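You operate a simulated robot arm through the tools that you are given. There is no shell and no other tool.

Carry out the task below with a simulated two-armed robot. There is one attempt and no reset: what you move stays moved.

## Task
Open the green drawer, put the small bush from the inside of the green drawer on the third shelf from the bottom of the yellow bay and shut the drawer again. Then put the yellow pin on top of the black pad. Then fetch the middle eye bolt and set it on the top of the steel table. Then take the small eye bolt and leave it on the floor mat of the mast truck. Then take the grey fuse and leave it in the silver steel tray. Then open the middle blue drawer, put the medium filter in the inside of the middle blue drawer and shut the drawer again. Keep to this order. Set down upright: grey fuse, medium filter.

Only the result counts: the job must be done as asked and must still hold three seconds after the hand-in. Knocking over, shifting, dropping, spilling or breaking anything else fails it.

## Robot
Two 6-joint arms with fingered hands on one trunk, on a base that moves. Base frame: it is fixed to the floor where the robot stands at the start and does not move with it; the origin is under the middle of the robot, x ahead of it, y to its left, z up. Units: m, rad, N and s.
The left shoulder is at the start at [0.07, 0.168, 1.442], the right one opposite. Each reaches about 0.861 m from its shoulder. Places, roughly: black pad (16x6x5 cm) [-1.2, 3.1, 0.3]; floor mat of the mast truck (24x40 cm) [-7.06, 3.86, 0.52]; green drawer [0.8, 0.1, 0.7]; grey fuse [-6.25, 5.75, 0.5]; inside of the middle blue drawer [-10.5, 4.4, 0.4]; medium filter [-6.5, 6.25, 0.75]; middle blue drawer [-10.4, 4.4, 0.5]; middle eye bolt (4x7x10 cm) [-1.1, 3.1, 0.9]; small bush (4x4x4 cm) [0.9, 0, 0.6]; small eye bolt (4x6x9 cm) [-2.5, 4.5, 0.5]; steel tray (30x18x6 cm) [-6, 6, 0.6]; third shelf of the yellow bay [1.1, 0, 1]; top of the steel table [-3.2, 5.7, 0.9]; yellow pin (3x3x10 cm) [-0.8, 2.4, 0.9]. Payload 4 kg a hand.
The TCP of each hand is the grasp point between the finger pads, 0.026 m short of the fingertips. In the tool frame z runs along the fingers and y along their closing line. The gripper opens to 0.132 m; its body begins 0.073 m behind the TCP. The gripper is a hand of 3 fingers: y runs from the thumb to the fingers, the wrist lies at [0, 0, -0.224] in the tool frame, and closing takes about 1.5 s.
Orientation is that of the tool frame in the base frame, as a unit quaternion [w, x, y, z]. With the fingers straight down and closing along the base's y, the tool's x points along the base's -x, its y along +y and its z along -z.

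## Interface
- The arms move only by the tool step_arm. It takes "left_moves", "right_moves" or both (then of equal length, played together; a hand with none holds still); each is a list of rows, each a list of 2 entries, a list of its own where there are three numbers: the shift along the base's x, y, z in units of 200 mm (1.0 is 200 mm), then the turn, a rotation vector about the base's x, y, z in units of 90 degrees (1.0 is 90 degrees). In form: [[[dx, dy, dz], [ax, ay, az]], ...]. A call has 1 to 20 rows; each row is the pose to reach, as a shift and turn from the pose commanded when the call began. "left_fingers" and "right_fingers" are, for a hand that has rows, the closure, from 0 (fully open) to 1 (shut), set as the call begins (left out, the last holds). A call with a number of a shift or a turn outside -1 to 1 is refused whole. Each row takes 0.2 s and may step no farther than 0.05 m and 0.15 rad from the row before; otherwise, or with a gripper value out of range, the whole call is refused. Where a pose cannot be reached the arm comes as near as it can. A force on the tool above 40 N (or 10 N above the force at the start of the call, whichever is more), or a blocked arm, ends the call early, and 0.2 s more pass. The fingers move at their own pace (about 0.108 m/s each) and stop on an object; they squeeze with about 21 N. The grip force told is the motor's: it shows also when the fingers shut on nothing. Time passes only in rows, and 0.2 s behind the last, so rows that repeat a pose let the fingers close. It gives the time, the measured TCP pose, the force on the tool (base axes), the opening and the grip force at its end, in the units of the frame above (readings bear some noise), with the torque about the TCP (base axes, N m) and any sound that the robot's microphone picked up.
- Cameras (640 x 400 px; columns grow to the right, rows downward): "scene" is now at [0.1207, -0.0063, 1.6429]; the picture's right is [-0.10, -1.00, 0.00], its down [-0.83, 0.08, -0.56] and it looks along [0.56, -0.05, -0.83] (base axes); focal length 296 px, centre (320, 200). "left" rides on the left gripper at [-0.062, 0.003, -0.092] in its tool frame; the picture's right is [-0.05, -1.00, 0.00], its down [0.83, -0.04, -0.56] and it looks along [0.55, -0.03, 0.83] (tool axes); focal length 230 px, centre (320, 200). "right" rides on the right gripper at [0.062, 0.003, -0.092] in its tool frame; the picture's right is [-0.05, 1.00, 0.00], its down [-0.83, -0.04, -0.56] and it looks along [-0.56, -0.03, 0.83] (tool axes); focal length 230 px, centre (320, 200). There is no depth. A picture from a camera that has moved, and an enlarged one, comes with that camera's place and axes in the base frame and with its lens.
- capture(camera): a new picture of that camera. The clock stands still meanwhile.
- slide_trunk(by): slides the trunk up (or, below 0, down) by that many m; the arms and the scene camera ride with it, the base frame stays. It gives what a move gives, with no picture.
- drive_base(legs): drives the robot by 1 to 6 legs, each [ahead, left, turn to the left] in m, m and rad, along the robot's own axes; the way and the turn of a leg run together, so that a leg with both is an arc; at most 1.5 m and 3.142 rad a leg. The arms and the cameras ride along, it lands a little off, and it stops where it bumps. It gives what a move gives.
- move_fingers(finger1, finger2, thumb_bend, hand): sets how far each is bent, from 0 (flat) to 1 (curled in); at 0.3 the hand is open as for a grip, at 0.7 the pads meet at the TCP. One left out holds its place. A second passes; each finger stops where it meets its share of the squeeze, and holds until it gets a number again. A gripper value or a shape takes the hand back. It gives what a move gives, with no picture; readings hold the bend of each and the force on the fingers (four entries, about 0 where the hand has none), thumb and palm.
- grasp_type(shape, hand): the hand has 3 fingers and takes this shape, open, in about a second: jaw (thumb against the fingers, like two jaws); tri (thumb and two fingers); tip (a fingertip pinch); poke (one finger out to press); point (the index stretched); flat (the hand flat); cup (the hand cupped); fist (a fist). The gripper value then closes the fingers along that shape, each until it touches; the sizes above hold for jaw. It gives what a move gives, with no picture.
- pan_tilt(pan, tilt): turns the head with the scene camera to pan (to the left, within 1.501 rad either way) and tilt (down, from -0.506 to 1.204), counted from straight ahead of the robot. It gives what a move gives.
- zoom(camera, box): a new picture of the part [left, top, right, bottom] of that camera's present view, enlarged. The clock stands still meanwhile.
- finish_job(): hands the job in; it is judged then, once.

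Nothing tells you exact positions but the pictures and the camera data. Unless the task says otherwise, let go and move clear before handing in.

The tools are called after ">>>" as name(argument=value, ...) on one line, values as JSON. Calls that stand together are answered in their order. step_arm: Moves the arms, as the interface text tells. Its arguments: {"type":"object","properties":{"left_moves":{"type":"array","items":{"type":"array"}},"left_fingers":{"type":"number"},"right_moves":{"type":"array","items":{"type":"array"}},"right_fingers":{"type":"number"}},"required":[]} The other tools are called the same way: slide_trunk (by) moves the trunk up or down; grasp_type (shape, hand) gives the hand a shape; move_fingers (finger1, finger2, thumb_bend, hand) moves the fingers one by one; drive_base (legs) drives the base; pan_tilt (pan, tilt) turns the head that bears the scene camera; capture (camera) takes a picture; zoom (camera, box) takes an enlarged picture of a part of a camera's view; finish_job () hands the job in.

At the start:

```text
clock: 0.0
left_tcp_pos: [0.6116, 0.1013, 1.0726]
left_orientation: [0.0, 0.0, 1.0, 0.0]
left_wrist_force: [0.0, 0.4, -0.6]
left_wrist_torque: [0.02, -0.04, -0.01]
left_gripper_width: 0.1321
left_finger_force: 0.0
left_shape: jaw
left_bend: [0.3, 0.3, 0.3]
left_finger forces: [0.0, 0.0, 0.1, 0.0, 0.1, 0.1]
right_tcp_pos: [0.3887, -0.2216, 1.0059]
right_orientation: [0.002, 0.001, 1.0, 0.0]
right_wrist_force: [-0.1, 0.3, 0.1]
right_wrist_torque: [0.03, 0.02, 0.01]
right_gripper_width: 0.1322
right_finger_force: 0.2
right_shape: jaw
right_bend: [0.3, 0.3, 0.3]
right_finger forces: [0.0, 0.1, 0.1, 0.0, 0.0, 0.1]
trunk travel left (down, up): [-0.887, 0.053]
robot x, y, heading: [0.0049, 0.0015, 0.0]
head pan, tilt (commanded): [-0.098, 0.979]
```

scene: 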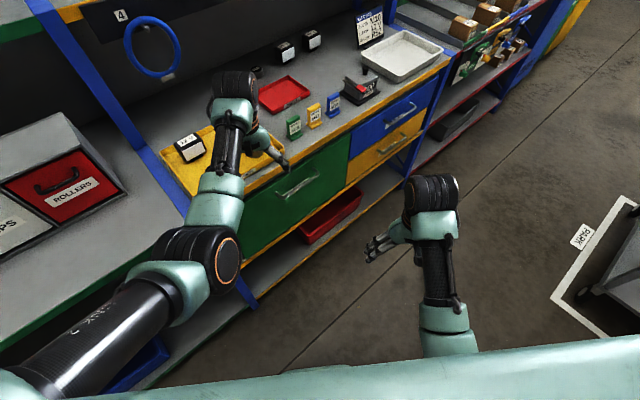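
right: 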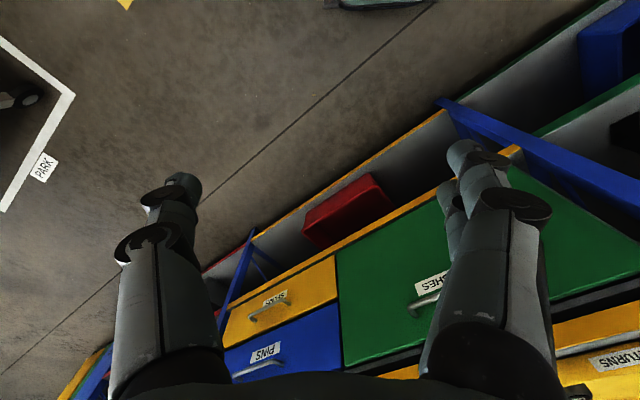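
left: 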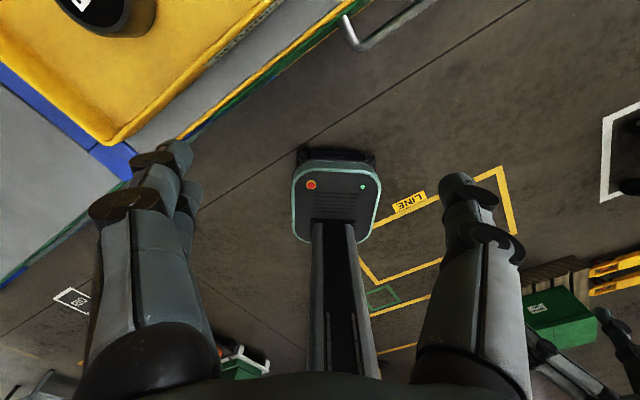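

I see a workbench ahead with a green drawer (label "...SHES"), a yellow and blue drawer to its right, and shelves. I'll look around first with the head to locate things before moving.

>>> pan_tilt(pan=0.0, tilt=0.6)

>>> capture(camera="scene")

```text
clock: 0.8
left_tcp_pos: [0.6121, 0.1022, 1.0714]
left_orientation: [0.0, 0.0, 1.0, -0.001]
left_wrist_force: [0.5, 0.5, -0.1]
left_wrist_torque: [-0.03, 0.02, 0.01]
left_gripper_width: 0.1319
left_finger_force: 0.2
left_shape: jaw
left_bend: [0.3, 0.3, 0.3]
left_finger forces: [0.0, 0.0, 0.1, 0.0, 0.1, 0.0]
right_tcp_pos: [0.3895, -0.2205, 1.0063]
right_orientation: [0.002, 0.0, 1.0, 0.0]
right_wrist_force: [0.4, -0.3, 0.1]
right_wrist_torque: [-0.01, 0.0, 0.01]
right_gripper_width: 0.1319
right_finger_force: 0.0
right_shape: jaw
right_bend: [0.3, 0.3, 0.3]
right_finger forces: [0.0, 0.1, 0.0, 0.0, 0.1, 0.0]
trunk travel left (down, up): [-0.887, 0.053]
robot x, y, heading: [0.0039, 0.0006, -0.001]
head pan, tilt (commanded): [0.0, 0.6]
```

```text
taken
camera scene: at [0.1384, 0.0006, 1.6734], right [0.0, -1.0, 0.0], down [-0.57, 0.0, -0.82], along [0.82, 0.0, -0.57], focal length 296 px, centre (320, 200)
```

scene: 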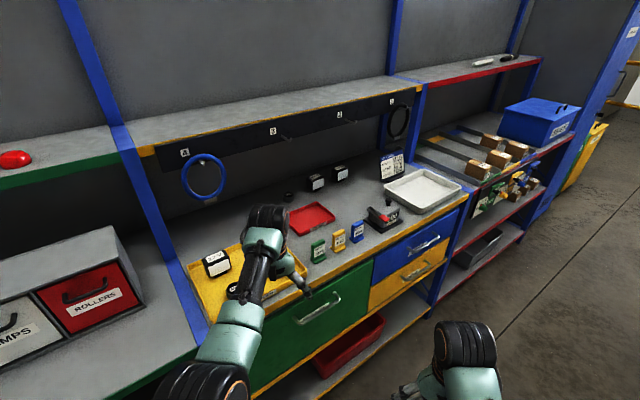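

The unit in front is a bay framed in blue uprights with yellow shelf edges; I need to count its shelves and find its heights. I'll look further down and to the sides.

>>> pan_tilt(pan=0.0, tilt=1.1)

>>> capture(camera="scene")

>>> pan_tilt(pan=0.9, tilt=0.6)

>>> capture(camera="scene")

>>> pan_tilt(pan=-0.9, tilt=0.6)

>>> capture(camera="scene")

```text
clock: 1.8
left_tcp_pos: [0.6123, 0.102, 1.0724]
left_orientation: [0.001, 0.0, 1.0, 0.0]
left_wrist_force: [0.3, 0.8, 0.8]
left_wrist_torque: [-0.01, -0.01, 0.02]
left_gripper_width: 0.1321
left_finger_force: 0.1
left_shape: jaw
left_bend: [0.3, 0.3, 0.3]
left_finger forces: [0.0, 0.0, 0.0, 0.1, 0.0, 0.1]
right_tcp_pos: [0.3889, -0.2201, 1.0063]
right_orientation: [0.002, 0.001, 1.0, 0.0]
right_wrist_force: [0.0, -0.5, 0.8]
right_wrist_torque: [-0.02, -0.02, -0.01]
right_gripper_width: 0.1318
right_finger_force: 0.1
right_shape: jaw
right_bend: [0.3, 0.3, 0.3]
right_finger forces: [0.0, 0.0, 0.1, 0.0, 0.1, 0.0]
trunk travel left (down, up): [-0.887, 0.053]
robot x, y, heading: [0.0003, 0.0018, -0.003]
head pan, tilt (commanded): [0.0, 1.1]
```

```text
taken
camera scene: at [0.1132, 0.0007, 1.6349], right [0.0, -1.0, 0.0], down [-0.89, 0.0, -0.45], along [0.45, 0.0, -0.89], focal length 296 px, centre (320, 200)
```

scene: 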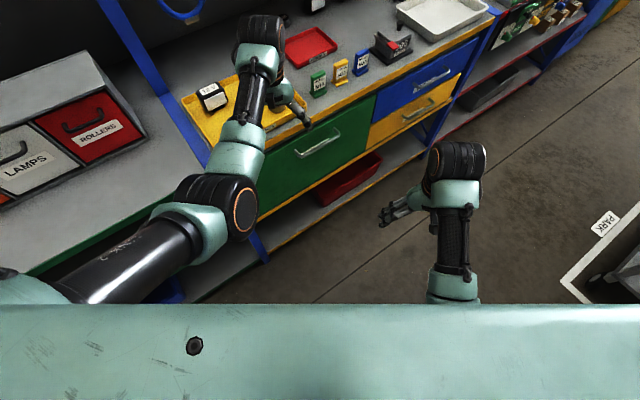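

```text
clock: 3.0
left_tcp_pos: [0.6116, 0.1022, 1.0713]
left_orientation: [-0.001, 0.0, 1.0, -0.001]
left_wrist_force: [-0.1, -0.7, -0.2]
left_wrist_torque: [0.01, 0.02, 0.0]
left_gripper_width: 0.1323
left_finger_force: 0.2
left_shape: jaw
left_bend: [0.3, 0.3, 0.3]
left_finger forces: [0.0, 0.1, 0.0, 0.0, 0.1, 0.0]
right_tcp_pos: [0.3883, -0.2214, 1.0064]
right_orientation: [0.001, 0.001, 1.0, 0.0]
right_wrist_force: [-0.5, 0.4, -0.1]
right_wrist_torque: [-0.04, 0.03, 0.0]
right_gripper_width: 0.1319
right_finger_force: 0.0
right_shape: jaw
right_bend: [0.3, 0.3, 0.3]
right_finger forces: [0.1, 0.0, 0.1, 0.0, 0.0, 0.0]
trunk travel left (down, up): [-0.887, 0.053]
robot x, y, heading: [0.0006, -0.0007, -0.0]
head pan, tilt (commanded): [0.901, 0.6]
```

```text
taken
camera scene: at [0.105, 0.0699, 1.6734], right [0.78, -0.62, 0.0], down [-0.35, -0.44, -0.82], along [0.51, 0.65, -0.57], focal length 296 px, centre (320, 200)
```

scene: 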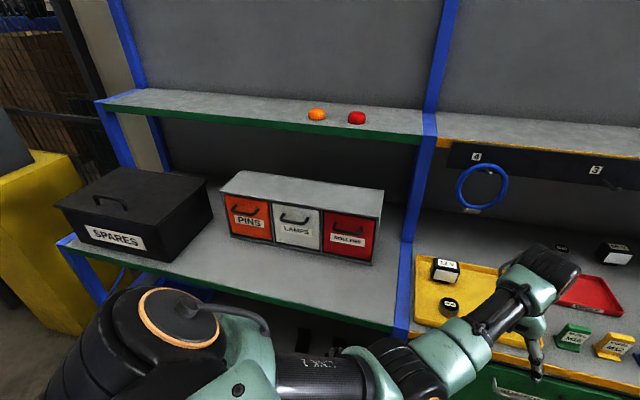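

```text
clock: 4.8
left_tcp_pos: [0.611, 0.1023, 1.0712]
left_orientation: [0.0, 0.001, 1.0, 0.0]
left_wrist_force: [-0.3, 0.8, 0.1]
left_wrist_torque: [-0.02, 0.01, -0.03]
left_gripper_width: 0.132
left_finger_force: 0.0
left_shape: jaw
left_bend: [0.3, 0.3, 0.3]
left_finger forces: [0.0, 0.1, 0.0, 0.1, 0.0, 0.0]
right_tcp_pos: [0.3901, -0.2206, 1.0062]
right_orientation: [0.002, 0.001, 1.0, 0.0]
right_wrist_force: [0.0, -0.2, 0.4]
right_wrist_torque: [0.0, 0.02, -0.02]
right_gripper_width: 0.1319
right_finger_force: 0.0
right_shape: jaw
right_bend: [0.3, 0.3, 0.3]
right_finger forces: [0.0, 0.0, 0.1, 0.1, 0.0, 0.0]
trunk travel left (down, up): [-0.887, 0.053]
robot x, y, heading: [-0.0034, -0.0011, -0.004]
head pan, tilt (commanded): [-0.901, 0.6]
```

```text
taken
camera scene: at [0.105, -0.0686, 1.6735], right [-0.78, -0.62, 0.0], down [-0.35, 0.44, -0.82], along [0.51, -0.65, -0.57], focal length 296 px, centre (320, 200)
```

scene: 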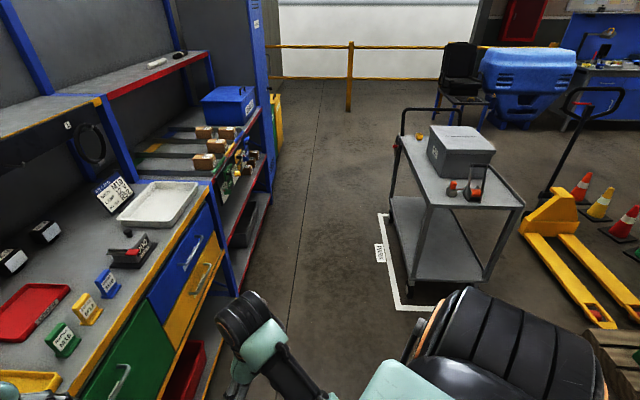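

The bay stands obliquely (about 35° turned). Before driving I'll check the surroundings on both sides and zoom in on the bay.

>>> pan_tilt(pan=-1.5, tilt=0.5)

>>> capture(camera="scene")

>>> pan_tilt(pan=1.5, tilt=0.5)

>>> capture(camera="scene")

>>> capture(camera="left")

>>> capture(camera="right")

```text
clock: 5.8
left_tcp_pos: [0.6113, 0.103, 1.0724]
left_orientation: [0.0, -0.001, 1.0, -0.001]
left_wrist_force: [0.8, -0.9, -1.1]
left_wrist_torque: [0.01, 0.01, 0.0]
left_gripper_width: 0.1321
left_finger_force: 0.0
left_shape: jaw
left_bend: [0.3, 0.3, 0.3]
left_finger forces: [0.1, 0.1, 0.1, 0.0, 0.1, 0.0]
right_tcp_pos: [0.3885, -0.2212, 1.006]
right_orientation: [0.003, 0.0, 1.0, 0.0]
right_wrist_force: [-0.3, 0.0, -0.2]
right_wrist_torque: [-0.04, 0.02, 0.02]
right_gripper_width: 0.1317
right_finger_force: 0.0
right_shape: jaw
right_bend: [0.3, 0.3, 0.3]
right_finger forces: [0.0, 0.1, 0.1, 0.0, 0.1, 0.0]
trunk travel left (down, up): [-0.887, 0.053]
robot x, y, heading: [0.0008, -0.004, 0.001]
head pan, tilt (commanded): [-1.499, 0.499]
```

```text
taken
camera scene: at [0.0567, -0.0901, 1.6826], right [-1.0, -0.07, 0.0], down [-0.03, 0.48, -0.88], along [0.06, -0.88, -0.48], focal length 296 px, centre (320, 200)
```

scene: 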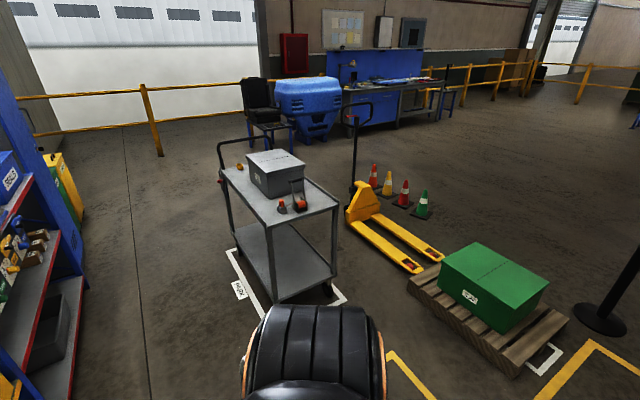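

```text
clock: 8.4
left_tcp_pos: [0.6114, 0.103, 1.0715]
left_orientation: [0.0, 0.0, 1.0, 0.0]
left_wrist_force: [0.3, -0.7, -0.2]
left_wrist_torque: [0.02, 0.03, 0.01]
left_gripper_width: 0.1318
left_finger_force: 0.1
left_shape: jaw
left_bend: [0.3, 0.3, 0.3]
left_finger forces: [0.0, 0.0, 0.0, 0.1, 0.0, 0.1]
right_tcp_pos: [0.3897, -0.2218, 1.0068]
right_orientation: [0.002, 0.0, 1.0, -0.001]
right_wrist_force: [0.4, 0.3, 0.1]
right_wrist_torque: [0.0, 0.01, -0.01]
right_gripper_width: 0.1321
right_finger_force: 0.0
right_shape: jaw
right_bend: [0.3, 0.3, 0.3]
right_finger forces: [0.0, 0.0, 0.1, 0.1, 0.1, 0.0]
trunk travel left (down, up): [-0.887, 0.053]
robot x, y, heading: [0.0003, 0.0007, -0.0]
head pan, tilt (commanded): [1.499, 0.499]
```

```text
taken
camera scene: at [0.0566, 0.0914, 1.6826], right [1.0, -0.07, 0.0], down [-0.03, -0.48, -0.88], along [0.06, 0.88, -0.48], focal length 296 px, centre (320, 200)
```

scene: 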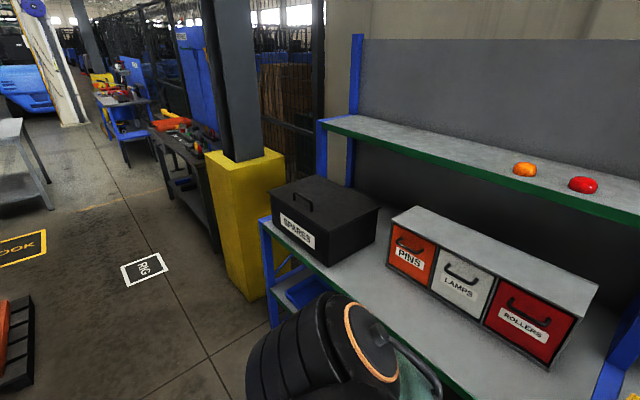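

```text
taken
camera left: at [0.673, 0.1054, 1.1637], right [0.05, -1.0, 0.0], down [-0.83, -0.04, 0.56], along [-0.55, -0.03, -0.83], focal length 230 px, centre (320, 200)
```

left: 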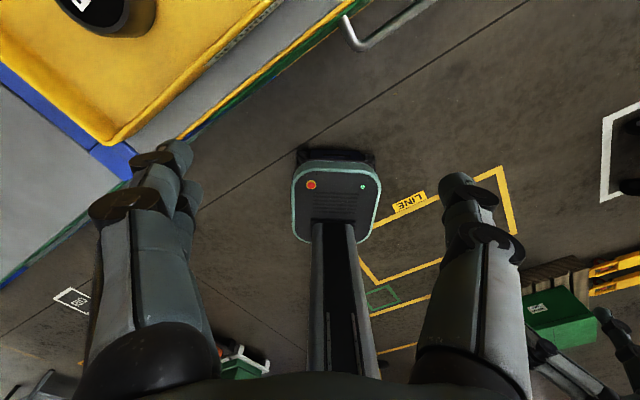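

```text
taken
camera right: at [0.3273, -0.2167, 1.0987], right [0.05, 1.0, 0.0], down [0.83, -0.04, 0.56], along [0.56, -0.03, -0.83], focal length 230 px, centre (320, 200)
```

right: 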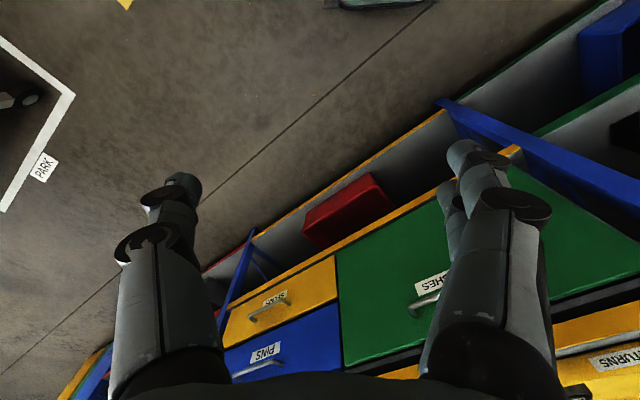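

The worktop triangulates to about z=0.96 and the base is small. I'll drive to face the green drawer squarely (heading about 0.6 rad), first backing off a bit.

>>> drive_base(legs=[[-0.1, 0, 0], [0, -0.45, 0], [0, 0, 0.61]])

>>> pan_tilt(pan=0.0, tilt=0.7)

>>> capture(camera="scene")

```text
clock: 13.6
left_tcp_pos: [0.3416, -0.022, 1.0728]
left_orientation: [0.0, -0.302, 0.953, 0.0]
left_wrist_force: [-0.3, -0.7, 0.6]
left_wrist_torque: [0.0, -0.03, -0.01]
left_gripper_width: 0.132
left_finger_force: 0.0
left_shape: jaw
left_bend: [0.3, 0.3, 0.3]
left_finger forces: [0.0, 0.1, 0.0, 0.0, 0.0, 0.0]
right_tcp_pos: [0.347, -0.413, 1.0058]
right_orientation: [0.002, -0.302, 0.953, 0.001]
right_wrist_force: [-0.2, -0.2, 0.1]
right_wrist_torque: [-0.01, 0.0, 0.03]
right_gripper_width: 0.1322
right_finger_force: 0.0
right_shape: jaw
right_bend: [0.3, 0.3, 0.3]
right_finger forces: [0.1, 0.1, 0.0, 0.0, 0.0, 0.0]
trunk travel left (down, up): [-0.887, 0.053]
robot x, y, heading: [-0.0994, -0.4551, 0.616]
head pan, tilt (commanded): [1.499, 0.499]
```

```text
clock: 15.2
left_tcp_pos: [0.3413, -0.0207, 1.0721]
left_orientation: [0.0, -0.302, 0.953, -0.001]
left_wrist_force: [-0.2, -0.5, 0.3]
left_wrist_torque: [-0.01, -0.01, 0.0]
left_gripper_width: 0.1314
left_finger_force: 0.0
left_shape: jaw
left_bend: [0.3, 0.3, 0.3]
left_finger forces: [0.0, 0.0, 0.0, 0.1, 0.1, 0.1]
right_tcp_pos: [0.3464, -0.4135, 1.0052]
right_orientation: [0.001, -0.302, 0.953, 0.001]
right_wrist_force: [0.3, -0.2, -0.7]
right_wrist_torque: [0.01, 0.01, -0.01]
right_gripper_width: 0.1319
right_finger_force: 0.0
right_shape: jaw
right_bend: [0.3, 0.3, 0.3]
right_finger forces: [0.0, 0.1, 0.0, 0.1, 0.0, 0.0]
trunk travel left (down, up): [-0.887, 0.053]
robot x, y, heading: [-0.0949, -0.458, 0.61]
head pan, tilt (commanded): [0.0, 0.7]
```

```text
taken
camera scene: at [0.0109, -0.3781, 1.6649], right [0.58, -0.82, 0.0], down [-0.53, -0.37, -0.76], along [0.62, 0.44, -0.64], focal length 296 px, centre (320, 200)
```

scene: 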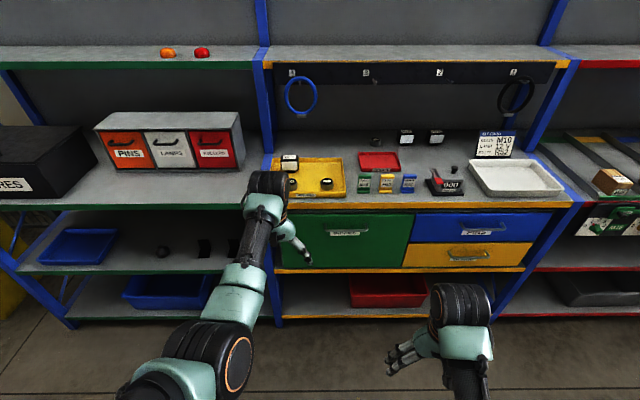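

Now the bay is square to me: bottom shelf (red tray), second shelf under the drawers, the worktop is the third, the top one the fourth. I'll zoom in for detail.

>>> zoom(camera="scene", box=[260, 120, 420, 220])

>>> zoom(camera="scene", box=[420, 120, 580, 220])

>>> zoom(camera="scene", box=[260, 190, 420, 290])

```text
4.00 times, centred on (340, 170) of scene
camera zoom: at [0.0109, -0.3781, 1.6649], right [0.58, -0.82, 0.0], down [-0.53, -0.37, -0.76], along [0.62, 0.44, -0.64], focal length 1185 px, centre (240, 320)
```

zoom: 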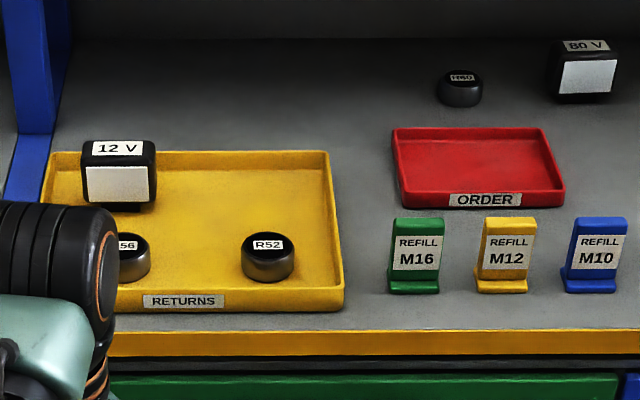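

```text
4.00 times, centred on (500, 170) of scene
camera zoom: at [0.0109, -0.3781, 1.6649], right [0.58, -0.82, 0.0], down [-0.53, -0.37, -0.76], along [0.62, 0.44, -0.64], focal length 1185 px, centre (-400, 320)
```

zoom: 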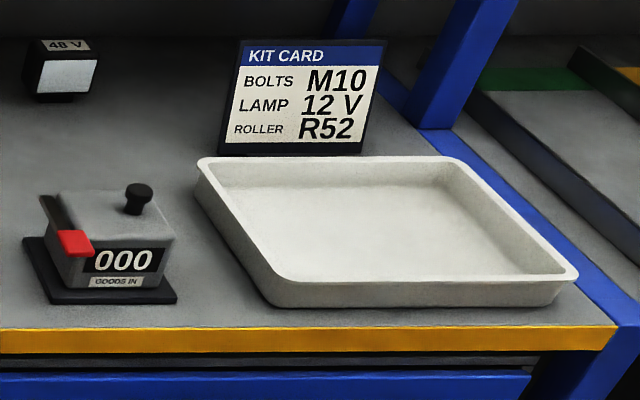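

```text
4.00 times, centred on (340, 240) of scene
camera zoom: at [0.0109, -0.3781, 1.6649], right [0.58, -0.82, 0.0], down [-0.53, -0.37, -0.76], along [0.62, 0.44, -0.64], focal length 1185 px, centre (240, 40)
```

zoom: 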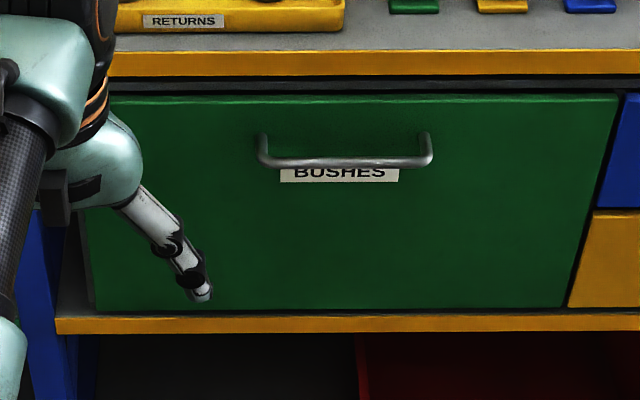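

The worktop is the third shelf. I'll lower the trunk to view the drawer from a lower height and triangulate the handle.

>>> slide_trunk(by=-0.3)

>>> capture(camera="scene")

>>> capture(camera="right")

```text
clock: 18.1
left_tcp_pos: [0.3404, -0.0212, 0.7725]
left_orientation: [0.0, -0.304, 0.953, 0.001]
left_wrist_force: [-0.4, -0.1, 0.1]
left_wrist_torque: [0.0, -0.02, 0.0]
left_gripper_width: 0.1321
left_finger_force: 0.1
left_shape: jaw
left_bend: [0.3, 0.3, 0.3]
left_finger forces: [0.0, 0.0, 0.0, 0.1, 0.0, 0.0]
right_tcp_pos: [0.3477, -0.4133, 0.7063]
right_orientation: [0.002, -0.302, 0.953, 0.001]
right_wrist_force: [1.2, 0.1, -0.2]
right_wrist_torque: [0.01, 0.0, 0.0]
right_gripper_width: 0.1321
right_finger_force: 0.1
right_shape: jaw
right_bend: [0.3, 0.3, 0.3]
right_finger forces: [0.0, 0.1, 0.0, 0.1, 0.1, 0.1]
trunk travel left (down, up): [-0.587, 0.353]
robot x, y, heading: [-0.0957, -0.4548, 0.615]
head pan, tilt (commanded): [0.0, 0.7]
```

```text
taken
camera scene: at [0.0108, -0.3782, 1.3649], right [0.58, -0.82, 0.0], down [-0.53, -0.37, -0.76], along [0.62, 0.44, -0.64], focal length 296 px, centre (320, 200)
```

scene: 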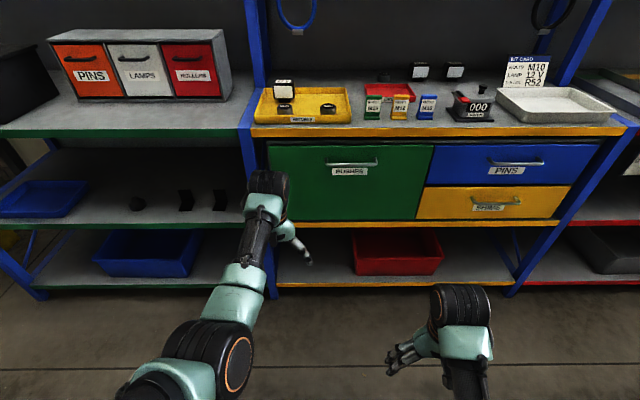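

```text
taken
camera right: at [0.2937, -0.4448, 0.7988], right [-0.53, 0.85, 0.0], down [0.7, 0.44, 0.56], along [0.47, 0.3, -0.83], focal length 230 px, centre (320, 200)
```

right: 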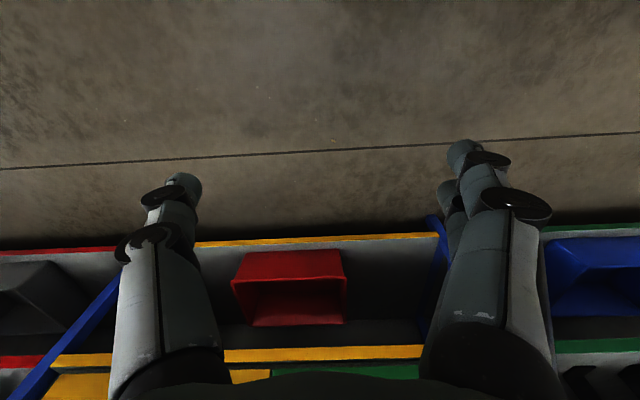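

>>> zoom(camera="scene", box=[260, 110, 420, 210])

>>> zoom(camera="scene", box=[400, 50, 560, 150])

```text
4.00 times, centred on (340, 160) of scene
camera zoom: at [0.0108, -0.3782, 1.3649], right [0.58, -0.82, 0.0], down [-0.53, -0.37, -0.76], along [0.62, 0.44, -0.64], focal length 1185 px, centre (240, 360)
```

zoom: 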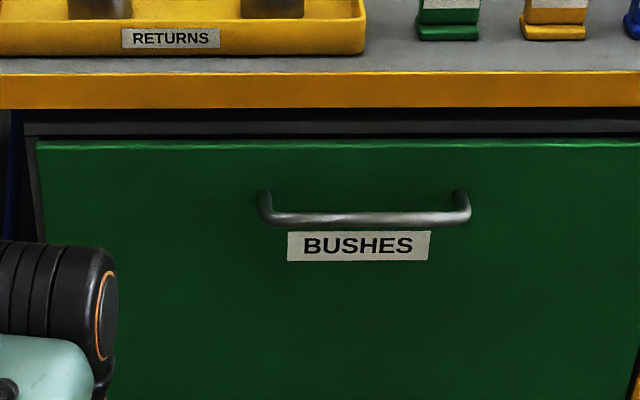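

```text
4.00 times, centred on (480, 100) of scene
camera zoom: at [0.0108, -0.3782, 1.3649], right [0.58, -0.82, 0.0], down [-0.53, -0.37, -0.76], along [0.62, 0.44, -0.64], focal length 1185 px, centre (-320, 600)
```

zoom: 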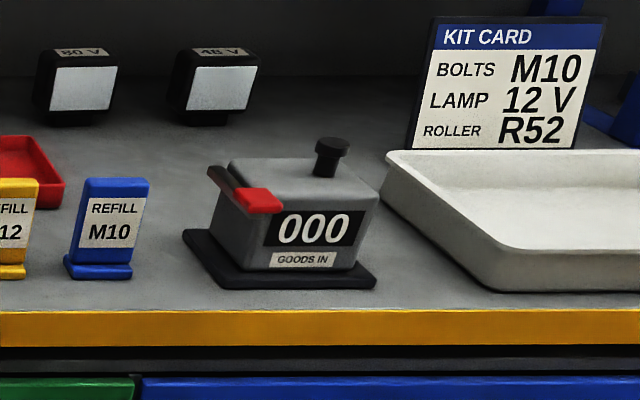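

Handle triangulates to about [0.714, -0.005, 0.848], projecting 5 cm from the drawer face; the worktop is at z≈0.951. I'll move 0.1 m closer, then park the left arm high and turn the right hand to point forward.

>>> drive_base(legs=[[0.1, 0, 0]])

>>> step_arm(left_moves=[[[-0.076, 0.03, 0.091], [0, 0, 0]], [[-0.153, 0.059, 0.182], [0, 0, 0]], [[-0.229, 0.089, 0.273], [0, 0, 0]], [[-0.305, 0.118, 0.364], [0, 0, 0]], [[-0.382, 0.148, 0.455], [0, 0, 0]], [[-0.458, 0.177, 0.545], [0, 0, 0]], [[-0.535, 0.207, 0.636], [0, 0, 0]], [[-0.611, 0.236, 0.727], [0, 0, 0]], [[-0.687, 0.266, 0.818], [0, 0, 0]], [[-0.764, 0.295, 0.909], [0, 0, 0]], [[-0.84, 0.325, 1.0], [0, 0, 0]]], right_moves=[[[0.074, 0.052, 0.064], [0.0524, -0.0743, 0]], [[0.149, 0.105, 0.127], [0.1047, -0.1486, 0]], [[0.223, 0.157, 0.191], [0.1571, -0.2229, 0]], [[0.297, 0.209, 0.255], [0.2095, -0.2972, 0]], [[0.372, 0.262, 0.318], [0.2619, -0.3715, 0]], [[0.446, 0.314, 0.382], [0.3142, -0.4459, 0]], [[0.52, 0.367, 0.445], [0.3666, -0.5202, 0]], [[0.594, 0.419, 0.509], [0.419, -0.5945, 0]], [[0.669, 0.471, 0.573], [0.4714, -0.6688, 0]], [[0.743, 0.524, 0.636], [0.5237, -0.7431, 0]], [[0.817, 0.576, 0.7], [0.5761, -0.8174, 0]]])

>>> capture(camera="scene")

```text
clock: 19.3
left_tcp_pos: [0.4227, 0.0381, 0.7719]
left_orientation: [0.0, -0.303, 0.953, 0.0]
left_wrist_force: [0.2, 0.4, -0.5]
left_wrist_torque: [0.01, 0.0, 0.05]
left_gripper_width: 0.1318
left_finger_force: 0.1
left_shape: jaw
left_bend: [0.3, 0.3, 0.3]
left_finger forces: [0.0, 0.0, 0.0, 0.1, 0.1, 0.1]
right_tcp_pos: [0.4289, -0.3539, 0.7064]
right_orientation: [0.001, -0.303, 0.953, 0.001]
right_wrist_force: [-0.2, -0.7, 0.0]
right_wrist_torque: [0.02, 0.01, -0.03]
right_gripper_width: 0.1319
right_finger_force: 0.1
right_shape: jaw
right_bend: [0.3, 0.3, 0.3]
right_finger forces: [0.1, 0.0, 0.1, 0.0, 0.1, 0.1]
trunk travel left (down, up): [-0.587, 0.353]
robot x, y, heading: [-0.0191, -0.3992, 0.618]
head pan, tilt (commanded): [0.0, 0.7]
```

```text
clock: 21.7
left_tcp_pos: [0.3656, 0.1727, 0.8535]
left_orientation: [-0.001, -0.303, 0.953, 0.0]
left_wrist_force: [-0.4, 0.1, 0.2]
left_wrist_torque: [0.01, 0.02, 0.01]
left_gripper_width: 0.1317
left_finger_force: 0.0
left_shape: jaw
left_bend: [0.3, 0.3, 0.3]
left_finger forces: [0.0, 0.1, 0.0, 0.0, 0.0, 0.0]
left hand out of reach, approached as far as the arm can: row 3, 4, 5, 6, 7, 8, 9, 10, 11
right_tcp_pos: [0.594, -0.2395, 0.8467]
right_orientation: [0.676, -0.213, 0.673, 0.213]
right_wrist_force: [0.9, -0.1, 0.3]
right_wrist_torque: [0.0, -0.01, -0.01]
right_gripper_width: 0.1319
right_finger_force: 0.1
right_shape: jaw
right_bend: [0.3, 0.3, 0.3]
right_finger forces: [0.0, 0.0, 0.1, 0.0, 0.0, 0.1]
trunk travel left (down, up): [-0.587, 0.353]
robot x, y, heading: [-0.0185, -0.398, 0.618]
head pan, tilt (commanded): [0.0, 0.7]
```

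```text
taken
camera scene: at [0.0937, -0.3197, 1.3647], right [0.58, -0.82, 0.0], down [-0.53, -0.37, -0.76], along [0.62, 0.44, -0.64], focal length 296 px, centre (320, 200)
```

scene: 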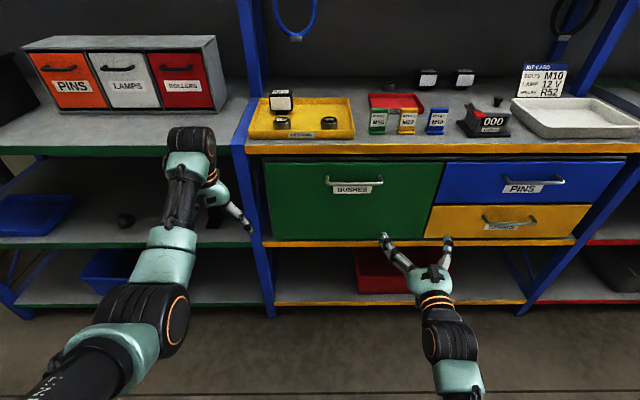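

The right hand now points forward at handle height. I'll roll it 90° so that it closes vertically, line it up 11 cm in front of the handle, and shift the left arm clear of the drawer's path.

>>> step_arm(left_moves=[[[-0.058, 0.042, 0], [0, 0, 0]], [[-0.116, 0.085, 0], [0, 0, 0]], [[-0.175, 0.127, 0], [0, 0, 0]], [[-0.233, 0.169, 0], [0, 0, 0]], [[-0.291, 0.211, 0], [0, 0, 0]], [[-0.349, 0.254, 0], [0, 0, 0]], [[-0.407, 0.296, 0], [0, 0, 0]], [[-0.465, 0.338, 0], [0, 0, 0]], [[-0.524, 0.38, 0], [0, 0, 0]], [[-0.582, 0.423, 0], [0, 0, 0]], [[-0.64, 0.465, 0], [0, 0, 0]]], right_moves=[[[0.008, 0.074, 0], [0.0741, 0.0527, 0]], [[0.017, 0.149, 0], [0.1482, 0.1053, 0]], [[0.025, 0.223, 0], [0.2223, 0.158, 0]], [[0.034, 0.298, 0], [0.2964, 0.2107, 0]], [[0.042, 0.372, 0], [0.3705, 0.2634, 0]], [[0.051, 0.446, 0], [0.4445, 0.316, 0]], [[0.059, 0.521, 0], [0.5186, 0.3687, 0]], [[0.068, 0.595, 0], [0.5927, 0.4214, 0]], [[0.076, 0.67, 0], [0.6668, 0.4741, 0]], [[0.085, 0.744, 0], [0.7409, 0.5267, 0]], [[0.093, 0.8185, 0.006], [0.815, 0.5794, 0]]])

>>> capture(camera="scene")

>>> capture(camera="right")

```text
clock: 23.9
left_tcp_pos: [0.2631, 0.2609, 0.8391]
left_orientation: [0.0, -0.304, 0.953, 0.0]
left_wrist_force: [0.1, -0.1, -0.3]
left_wrist_torque: [0.01, -0.03, 0.01]
left_gripper_width: 0.1319
left_finger_force: 0.0
left_shape: jaw
left_bend: [0.3, 0.3, 0.3]
left_finger forces: [0.0, 0.0, 0.0, 0.0, 0.0, 0.0]
left hand out of reach, approached as far as the arm can: row 1, 2, 3, 4, 5, 6, 7, 8, 9, 10
right_tcp_pos: [0.6366, -0.1449, 0.8198]
right_orientation: [0.433, 0.219, 0.681, 0.548]
right_wrist_force: [-0.1, 0.1, -0.3]
right_wrist_torque: [0.0, -0.01, -0.04]
right_gripper_width: 0.1319
right_finger_force: 0.0
right_shape: jaw
right_bend: [0.3, 0.3, 0.3]
right_finger forces: [0.0, 0.0, 0.0, 0.1, 0.0, 0.0]
trunk travel left (down, up): [-0.587, 0.353]
robot x, y, heading: [-0.0163, -0.3985, 0.612]
head pan, tilt (commanded): [0.0, 0.7]
stopped in row 10 (right hand): the arm was blocked; the commanded pose is now the measured one
```

```text
taken
camera scene: at [0.0929, -0.3195, 1.3648], right [0.58, -0.82, 0.0], down [-0.53, -0.37, -0.76], along [0.62, 0.44, -0.64], focal length 296 px, centre (320, 200)
```

scene: 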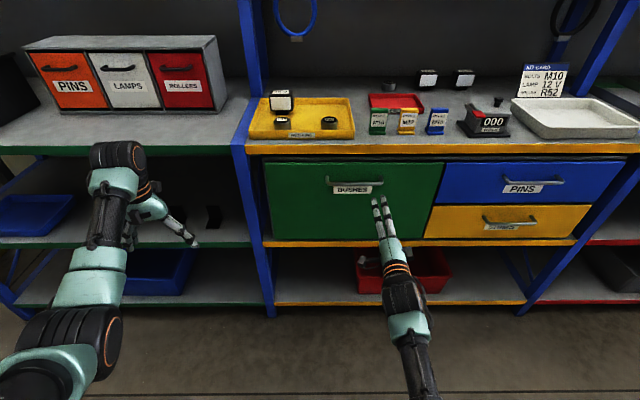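

```text
taken
camera right: at [0.5269, -0.1465, 0.8036], right [-0.15, 0.26, 0.95], down [-0.01, -0.96, 0.26], along [0.99, 0.03, 0.15], focal length 230 px, centre (320, 200)
```

right: 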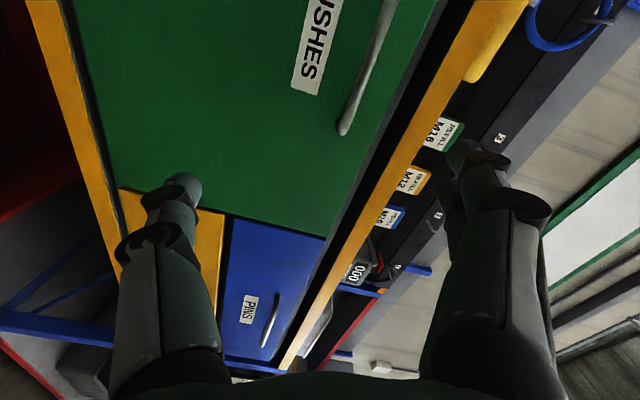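

The roll was blocked at about 70°, which is nearly vertical closing. I'll shift into line with the handle without further roll and see whether the arm follows.

>>> step_arm(right_moves=[[[-0.05, 0.07, 0.035], [0, 0, 0]], [[-0.1, 0.14, 0.07], [0, 0, 0]], [[-0.15, 0.21, 0.105], [0, 0, 0]], [[-0.2, 0.285, 0.14], [0, 0, 0]]])

>>> capture(camera="scene")

```text
clock: 24.8
left_tcp_pos: [0.2621, 0.2619, 0.8392]
left_orientation: [0.0, -0.303, 0.953, 0.0]
left_wrist_force: [0.5, 1.0, 0.3]
left_wrist_torque: [0.04, 0.04, 0.0]
left_gripper_width: 0.132
left_finger_force: 0.1
left_shape: jaw
left_bend: [0.3, 0.3, 0.3]
left_finger forces: [0.1, 0.1, 0.1, 0.0, 0.0, 0.0]
right_tcp_pos: [0.64, -0.1506, 0.8247]
right_orientation: [0.483, 0.172, 0.694, 0.505]
right_wrist_force: [0.4, -0.2, -0.7]
right_wrist_torque: [-0.02, 0.01, 0.01]
right_gripper_width: 0.1318
right_finger_force: 0.1
right_shape: jaw
right_bend: [0.3, 0.3, 0.3]
right_finger forces: [0.1, 0.0, 0.1, 0.0, 0.0, 0.0]
trunk travel left (down, up): [-0.587, 0.353]
robot x, y, heading: [-0.0158, -0.3998, 0.615]
head pan, tilt (commanded): [0.0, 0.7]
stopped in row 4 (right hand): the arm was blocked; the commanded pose is now the measured one
```

```text
taken
camera scene: at [0.093, -0.3198, 1.3648], right [0.58, -0.82, 0.0], down [-0.53, -0.37, -0.76], along [0.62, 0.44, -0.64], focal length 296 px, centre (320, 200)
```

scene: 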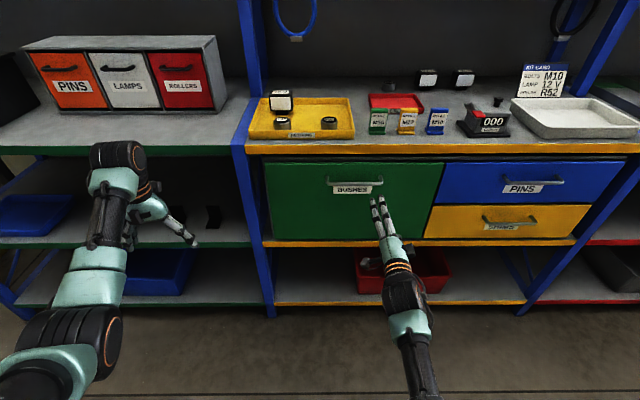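

The wrist resists in this roll direction, so I'll roll the opposite way (thumb on top) and check that the arm can reach that.

>>> step_arm(right_moves=[[[0, 0, 0], [-0.0733, -0.0521, 0]], [[0, 0, 0], [-0.1467, -0.1042, 0]], [[0, 0, 0], [-0.22, -0.1563, 0]], [[0, 0, 0], [-0.2934, -0.2084, 0]], [[0, 0, 0], [-0.3668, -0.2606, 0]], [[0, 0, 0], [-0.4401, -0.3127, 0]], [[0, 0, 0], [-0.5135, -0.3648, 0]], [[0, 0, 0], [-0.5868, -0.4169, 0]], [[0, 0, 0], [-0.6602, -0.469, 0]], [[0, 0, 0], [-0.7335, -0.5211, 0]]])

>>> step_arm(right_moves=[[[-0.02, 0.03, 0.012], [-0.0733, -0.0521, 0]], [[-0.045, 0.06, 0.025], [-0.1467, -0.1042, 0]], [[-0.067, 0.095, 0.037], [-0.22, -0.1563, 0]], [[-0.09, 0.125, 0.05], [-0.2934, -0.2084, 0]], [[-0.11, 0.156, 0.06], [-0.3668, -0.2606, 0]], [[-0.132, 0.187, 0.074], [-0.4401, -0.3127, 0]], [[-0.155, 0.218, 0.086], [-0.5135, -0.3648, 0]], [[-0.177, 0.25, 0.1], [-0.5868, -0.4169, 0]], [[-0.2, 0.28, 0.11], [-0.6275, -0.4458, 0]], [[-0.222, 0.313, 0.117], [-0.6275, -0.4458, 0]]])

>>> capture(camera="scene")

```text
clock: 27.0
left_tcp_pos: [0.2618, 0.2608, 0.84]
left_orientation: [0.001, -0.303, 0.953, 0.0]
left_wrist_force: [0.1, 1.2, 0.1]
left_wrist_torque: [0.01, 0.01, 0.0]
left_gripper_width: 0.132
left_finger_force: 0.1
left_shape: jaw
left_bend: [0.3, 0.3, 0.3]
left_finger forces: [0.0, 0.1, 0.0, 0.0, 0.0, 0.1]
right_tcp_pos: [0.6388, -0.1511, 0.8235]
right_orientation: [0.719, -0.316, 0.614, 0.082]
right_wrist_force: [0.1, -0.3, 0.4]
right_wrist_torque: [0.01, -0.01, 0.01]
right_gripper_width: 0.132
right_finger_force: 0.2
right_shape: jaw
right_bend: [0.3, 0.3, 0.3]
right_finger forces: [0.0, 0.1, 0.1, 0.0, 0.0, 0.0]
trunk travel left (down, up): [-0.587, 0.353]
robot x, y, heading: [-0.0173, -0.3991, 0.615]
head pan, tilt (commanded): [0.0, 0.7]
```

```text
clock: 29.1
left_tcp_pos: [0.2632, 0.262, 0.8403]
left_orientation: [-0.001, -0.303, 0.953, -0.001]
left_wrist_force: [0.3, -0.2, 0.1]
left_wrist_torque: [-0.02, -0.01, -0.01]
left_gripper_width: 0.1319
left_finger_force: 0.1
left_shape: jaw
left_bend: [0.3, 0.3, 0.3]
left_finger forces: [0.0, 0.0, 0.0, 0.1, 0.0, 0.0]
right_tcp_pos: [0.6306, -0.1355, 0.8308]
right_orientation: [-0.619, 0.64, -0.267, 0.37]
right_wrist_force: [-0.7, 0.2, 0.4]
right_wrist_torque: [-0.03, 0.0, -0.01]
right_gripper_width: 0.1319
right_finger_force: 0.1
right_shape: jaw
right_bend: [0.3, 0.3, 0.3]
right_finger forces: [0.0, 0.0, 0.0, 0.0, 0.0, 0.0]
trunk travel left (down, up): [-0.587, 0.353]
robot x, y, heading: [-0.0172, -0.3973, 0.618]
head pan, tilt (commanded): [0.0, 0.7]
stopped in row 10 (right hand): the arm was blocked; the commanded pose is now the measured one
```

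```text
taken
camera scene: at [0.093, -0.3199, 1.3648], right [0.58, -0.82, 0.0], down [-0.53, -0.37, -0.76], along [0.62, 0.44, -0.64], focal length 296 px, centre (320, 200)
```

scene: 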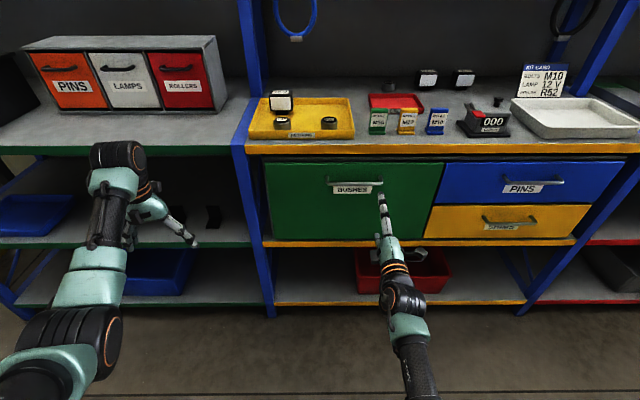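

The hand is now well oriented (thumb up, closing vertically). I'll shift the base left about 6 cm instead of the arm to line up with the handle's middle.

>>> drive_base(legs=[[0, 0.06, 0]])

>>> step_arm(right_moves=[[[0.02, 0.014, 0.04], [0, 0, 0]], [[0.05, 0.035, 0.08], [0, 0, 0]]])

>>> zoom(camera="scene", box=[280, 140, 440, 240])

>>> capture(camera="right")

```text
clock: 30.1
left_tcp_pos: [0.2271, 0.3104, 0.8396]
left_orientation: [0.0, -0.303, 0.953, 0.0]
left_wrist_force: [-0.1, 0.5, -0.3]
left_wrist_torque: [-0.02, 0.02, -0.02]
left_gripper_width: 0.1319
left_finger_force: 0.1
left_shape: jaw
left_bend: [0.3, 0.3, 0.3]
left_finger forces: [0.0, 0.0, 0.0, 0.0, 0.1, 0.0]
right_tcp_pos: [0.5942, -0.0854, 0.8319]
right_orientation: [-0.619, 0.64, -0.266, 0.369]
right_wrist_force: [-0.1, 0.5, 0.0]
right_wrist_torque: [-0.02, 0.0, -0.01]
right_gripper_width: 0.1319
right_finger_force: 0.0
right_shape: jaw
right_bend: [0.3, 0.3, 0.3]
right_finger forces: [0.0, 0.1, 0.0, 0.0, 0.1, 0.0]
trunk travel left (down, up): [-0.587, 0.353]
robot x, y, heading: [-0.0552, -0.3505, 0.613]
head pan, tilt (commanded): [0.0, 0.7]
```

```text
clock: 30.7
left_tcp_pos: [0.2278, 0.3103, 0.8383]
left_orientation: [0.0, -0.303, 0.953, 0.0]
left_wrist_force: [0.9, 0.1, 0.0]
left_wrist_torque: [-0.02, -0.01, -0.05]
left_gripper_width: 0.1317
left_finger_force: 0.0
left_shape: jaw
left_bend: [0.3, 0.3, 0.3]
left_finger forces: [0.0, 0.0, 0.1, 0.0, 0.0, 0.1]
right_tcp_pos: [0.6048, -0.0803, 0.8435]
right_orientation: [-0.624, 0.639, -0.261, 0.367]
right_wrist_force: [-0.1, 1.2, 0.4]
right_wrist_torque: [-0.01, 0.01, 0.01]
right_gripper_width: 0.132
right_finger_force: 0.1
right_shape: jaw
right_bend: [0.3, 0.3, 0.3]
right_finger forces: [0.1, 0.1, 0.1, 0.1, 0.0, 0.1]
right hand out of reach, approached as far as the arm can: row 2
trunk travel left (down, up): [-0.587, 0.353]
robot x, y, heading: [-0.055, -0.3525, 0.616]
head pan, tilt (commanded): [0.0, 0.7]
```

```text
4.00 times, centred on (360, 190) of scene
camera zoom: at [0.0578, -0.2697, 1.3648], right [0.58, -0.82, 0.0], down [-0.53, -0.37, -0.76], along [0.62, 0.44, -0.64], focal length 1185 px, centre (160, 240)
```

zoom: 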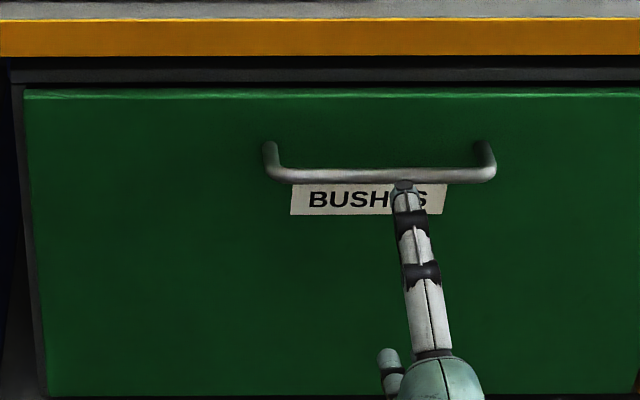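

```text
taken
camera right: at [0.5681, -0.1834, 0.8443], right [0.09, -0.05, -0.99], down [-0.94, 0.33, -0.1], along [0.33, 0.94, -0.01], focal length 230 px, centre (320, 200)
```

right: 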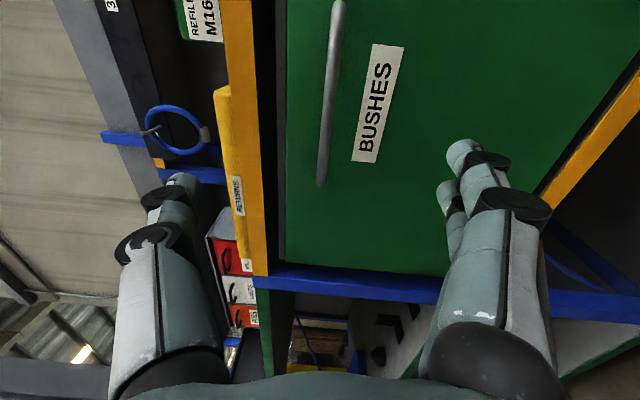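

The handle bar lies directly ahead about 13 cm at the same height. I'll advance straight to bring the bar between the pads.

>>> step_arm(right_moves=[[[0.133, 0.094, 0], [0, 0, 0]], [[0.265, 0.188, 0], [0, 0, 0]], [[0.398, 0.282, 0], [0, 0, 0]], [[0.52, 0.368, 0], [0, 0, 0]]])

>>> zoom(camera="scene", box=[280, 140, 440, 240])

>>> capture(camera="right")

```text
clock: 31.7
left_tcp_pos: [0.2291, 0.3117, 0.8383]
left_orientation: [0.0, -0.304, 0.953, 0.0]
left_wrist_force: [-0.1, 0.3, 0.5]
left_wrist_torque: [-0.02, -0.01, 0.01]
left_gripper_width: 0.132
left_finger_force: 0.0
left_shape: jaw
left_bend: [0.3, 0.3, 0.3]
left_finger forces: [0.0, 0.0, 0.1, 0.0, 0.0, 0.0]
right_tcp_pos: [0.7085, -0.0048, 0.8444]
right_orientation: [-0.619, 0.64, -0.267, 0.369]
right_wrist_force: [0.4, 0.4, 0.8]
right_wrist_torque: [0.03, 0.0, -0.03]
right_gripper_width: 0.1319
right_finger_force: 0.1
right_shape: jaw
right_bend: [0.3, 0.3, 0.3]
right_finger forces: [0.0, 0.0, 0.0, 0.0, 0.0, 0.1]
right hand out of reach, approached as far as the arm can: row 1
trunk travel left (down, up): [-0.587, 0.353]
robot x, y, heading: [-0.0517, -0.3522, 0.615]
head pan, tilt (commanded): [0.0, 0.7]
```

```text
4.00 times, centred on (360, 190) of scene
camera zoom: at [0.0586, -0.2696, 1.3647], right [0.58, -0.82, 0.0], down [-0.53, -0.37, -0.76], along [0.62, 0.44, -0.64], focal length 1185 px, centre (160, 240)
```

zoom: 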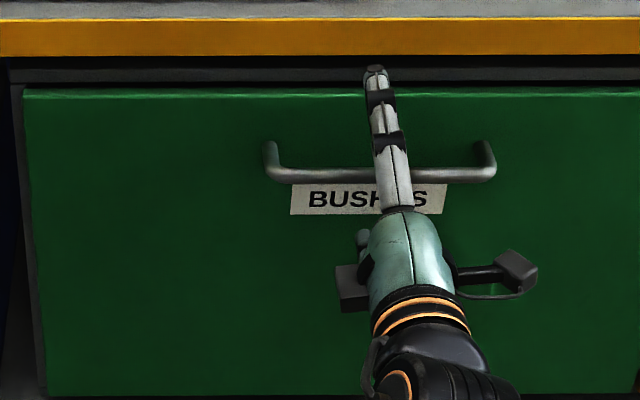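

```text
taken
camera right: at [0.6718, -0.1087, 0.8469], right [0.09, -0.05, -1.0], down [-0.94, 0.34, -0.1], along [0.34, 0.94, -0.02], focal length 230 px, centre (320, 200)
```

right: 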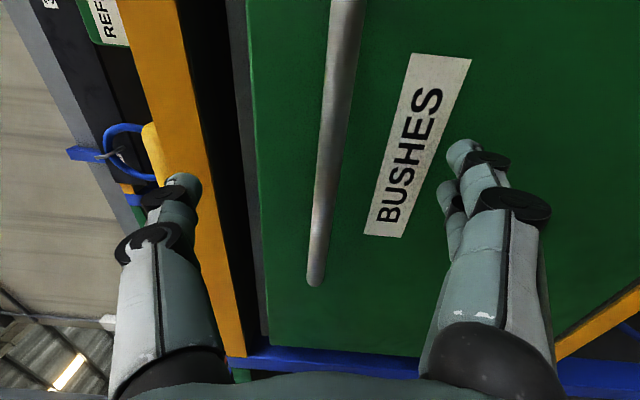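

The bar is between thumb and fingers. I'll close the hand.

>>> step_arm(right_moves=[[[0, 0, 0], [0, 0, 0]], [[0, 0, 0], [0, 0, 0]], [[0, 0, 0], [0, 0, 0]], [[0, 0, 0], [0, 0, 0]], [[0, 0, 0], [0, 0, 0]], [[0, 0, 0], [0, 0, 0]], [[0, 0, 0], [0, 0, 0]], [[0, 0, 0], [0, 0, 0]]], right_fingers=1.0)

>>> zoom(camera="scene", box=[280, 140, 440, 240])

>>> capture(camera="right")

```text
clock: 33.5
left_tcp_pos: [0.2273, 0.3113, 0.8413]
left_orientation: [-0.001, -0.303, 0.953, 0.0]
left_wrist_force: [-0.4, -0.4, 0.5]
left_wrist_torque: [-0.02, -0.01, -0.01]
left_gripper_width: 0.1319
left_finger_force: 0.1
left_shape: jaw
left_bend: [0.3, 0.3, 0.3]
left_finger forces: [0.0, 0.0, 0.0, 0.0, 0.1, 0.0]
right_tcp_pos: [0.7097, -0.0059, 0.8454]
right_orientation: [-0.62, 0.639, -0.267, 0.37]
right_wrist_force: [3.6, 2.3, 2.3]
right_wrist_torque: [0.04, -0.02, 0.02]
right_gripper_width: 0.0
right_finger_force: 20.9
right_shape: jaw
right_bend: [0.71, 0.71, 0.72]
right_finger forces: [6.9, 7.2, 0.0, 0.1, 15.6, 0.0]
trunk travel left (down, up): [-0.587, 0.353]
robot x, y, heading: [-0.0494, -0.3517, 0.617]
head pan, tilt (commanded): [0.0, 0.7]
```

```text
4.00 times, centred on (360, 190) of scene
camera zoom: at [0.0581, -0.2702, 1.3648], right [0.58, -0.82, 0.0], down [-0.53, -0.37, -0.76], along [0.62, 0.44, -0.64], focal length 1185 px, centre (160, 240)
```

zoom: 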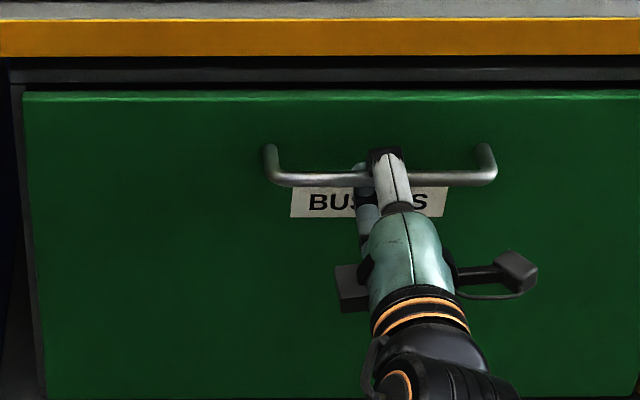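

```text
taken
camera right: at [0.6713, -0.1091, 0.8475], right [0.09, -0.05, -1.0], down [-0.94, 0.34, -0.1], along [0.34, 0.94, -0.02], focal length 230 px, centre (320, 200)
```

right: 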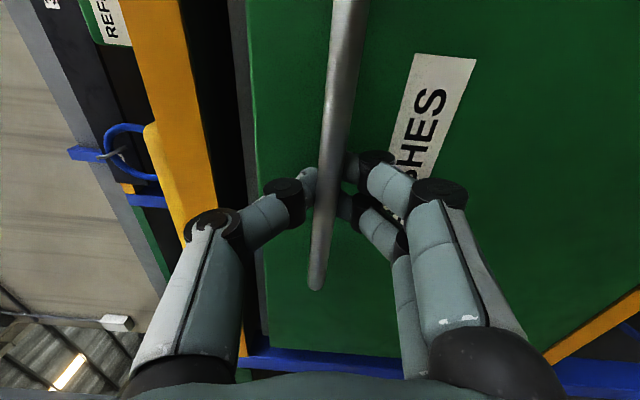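

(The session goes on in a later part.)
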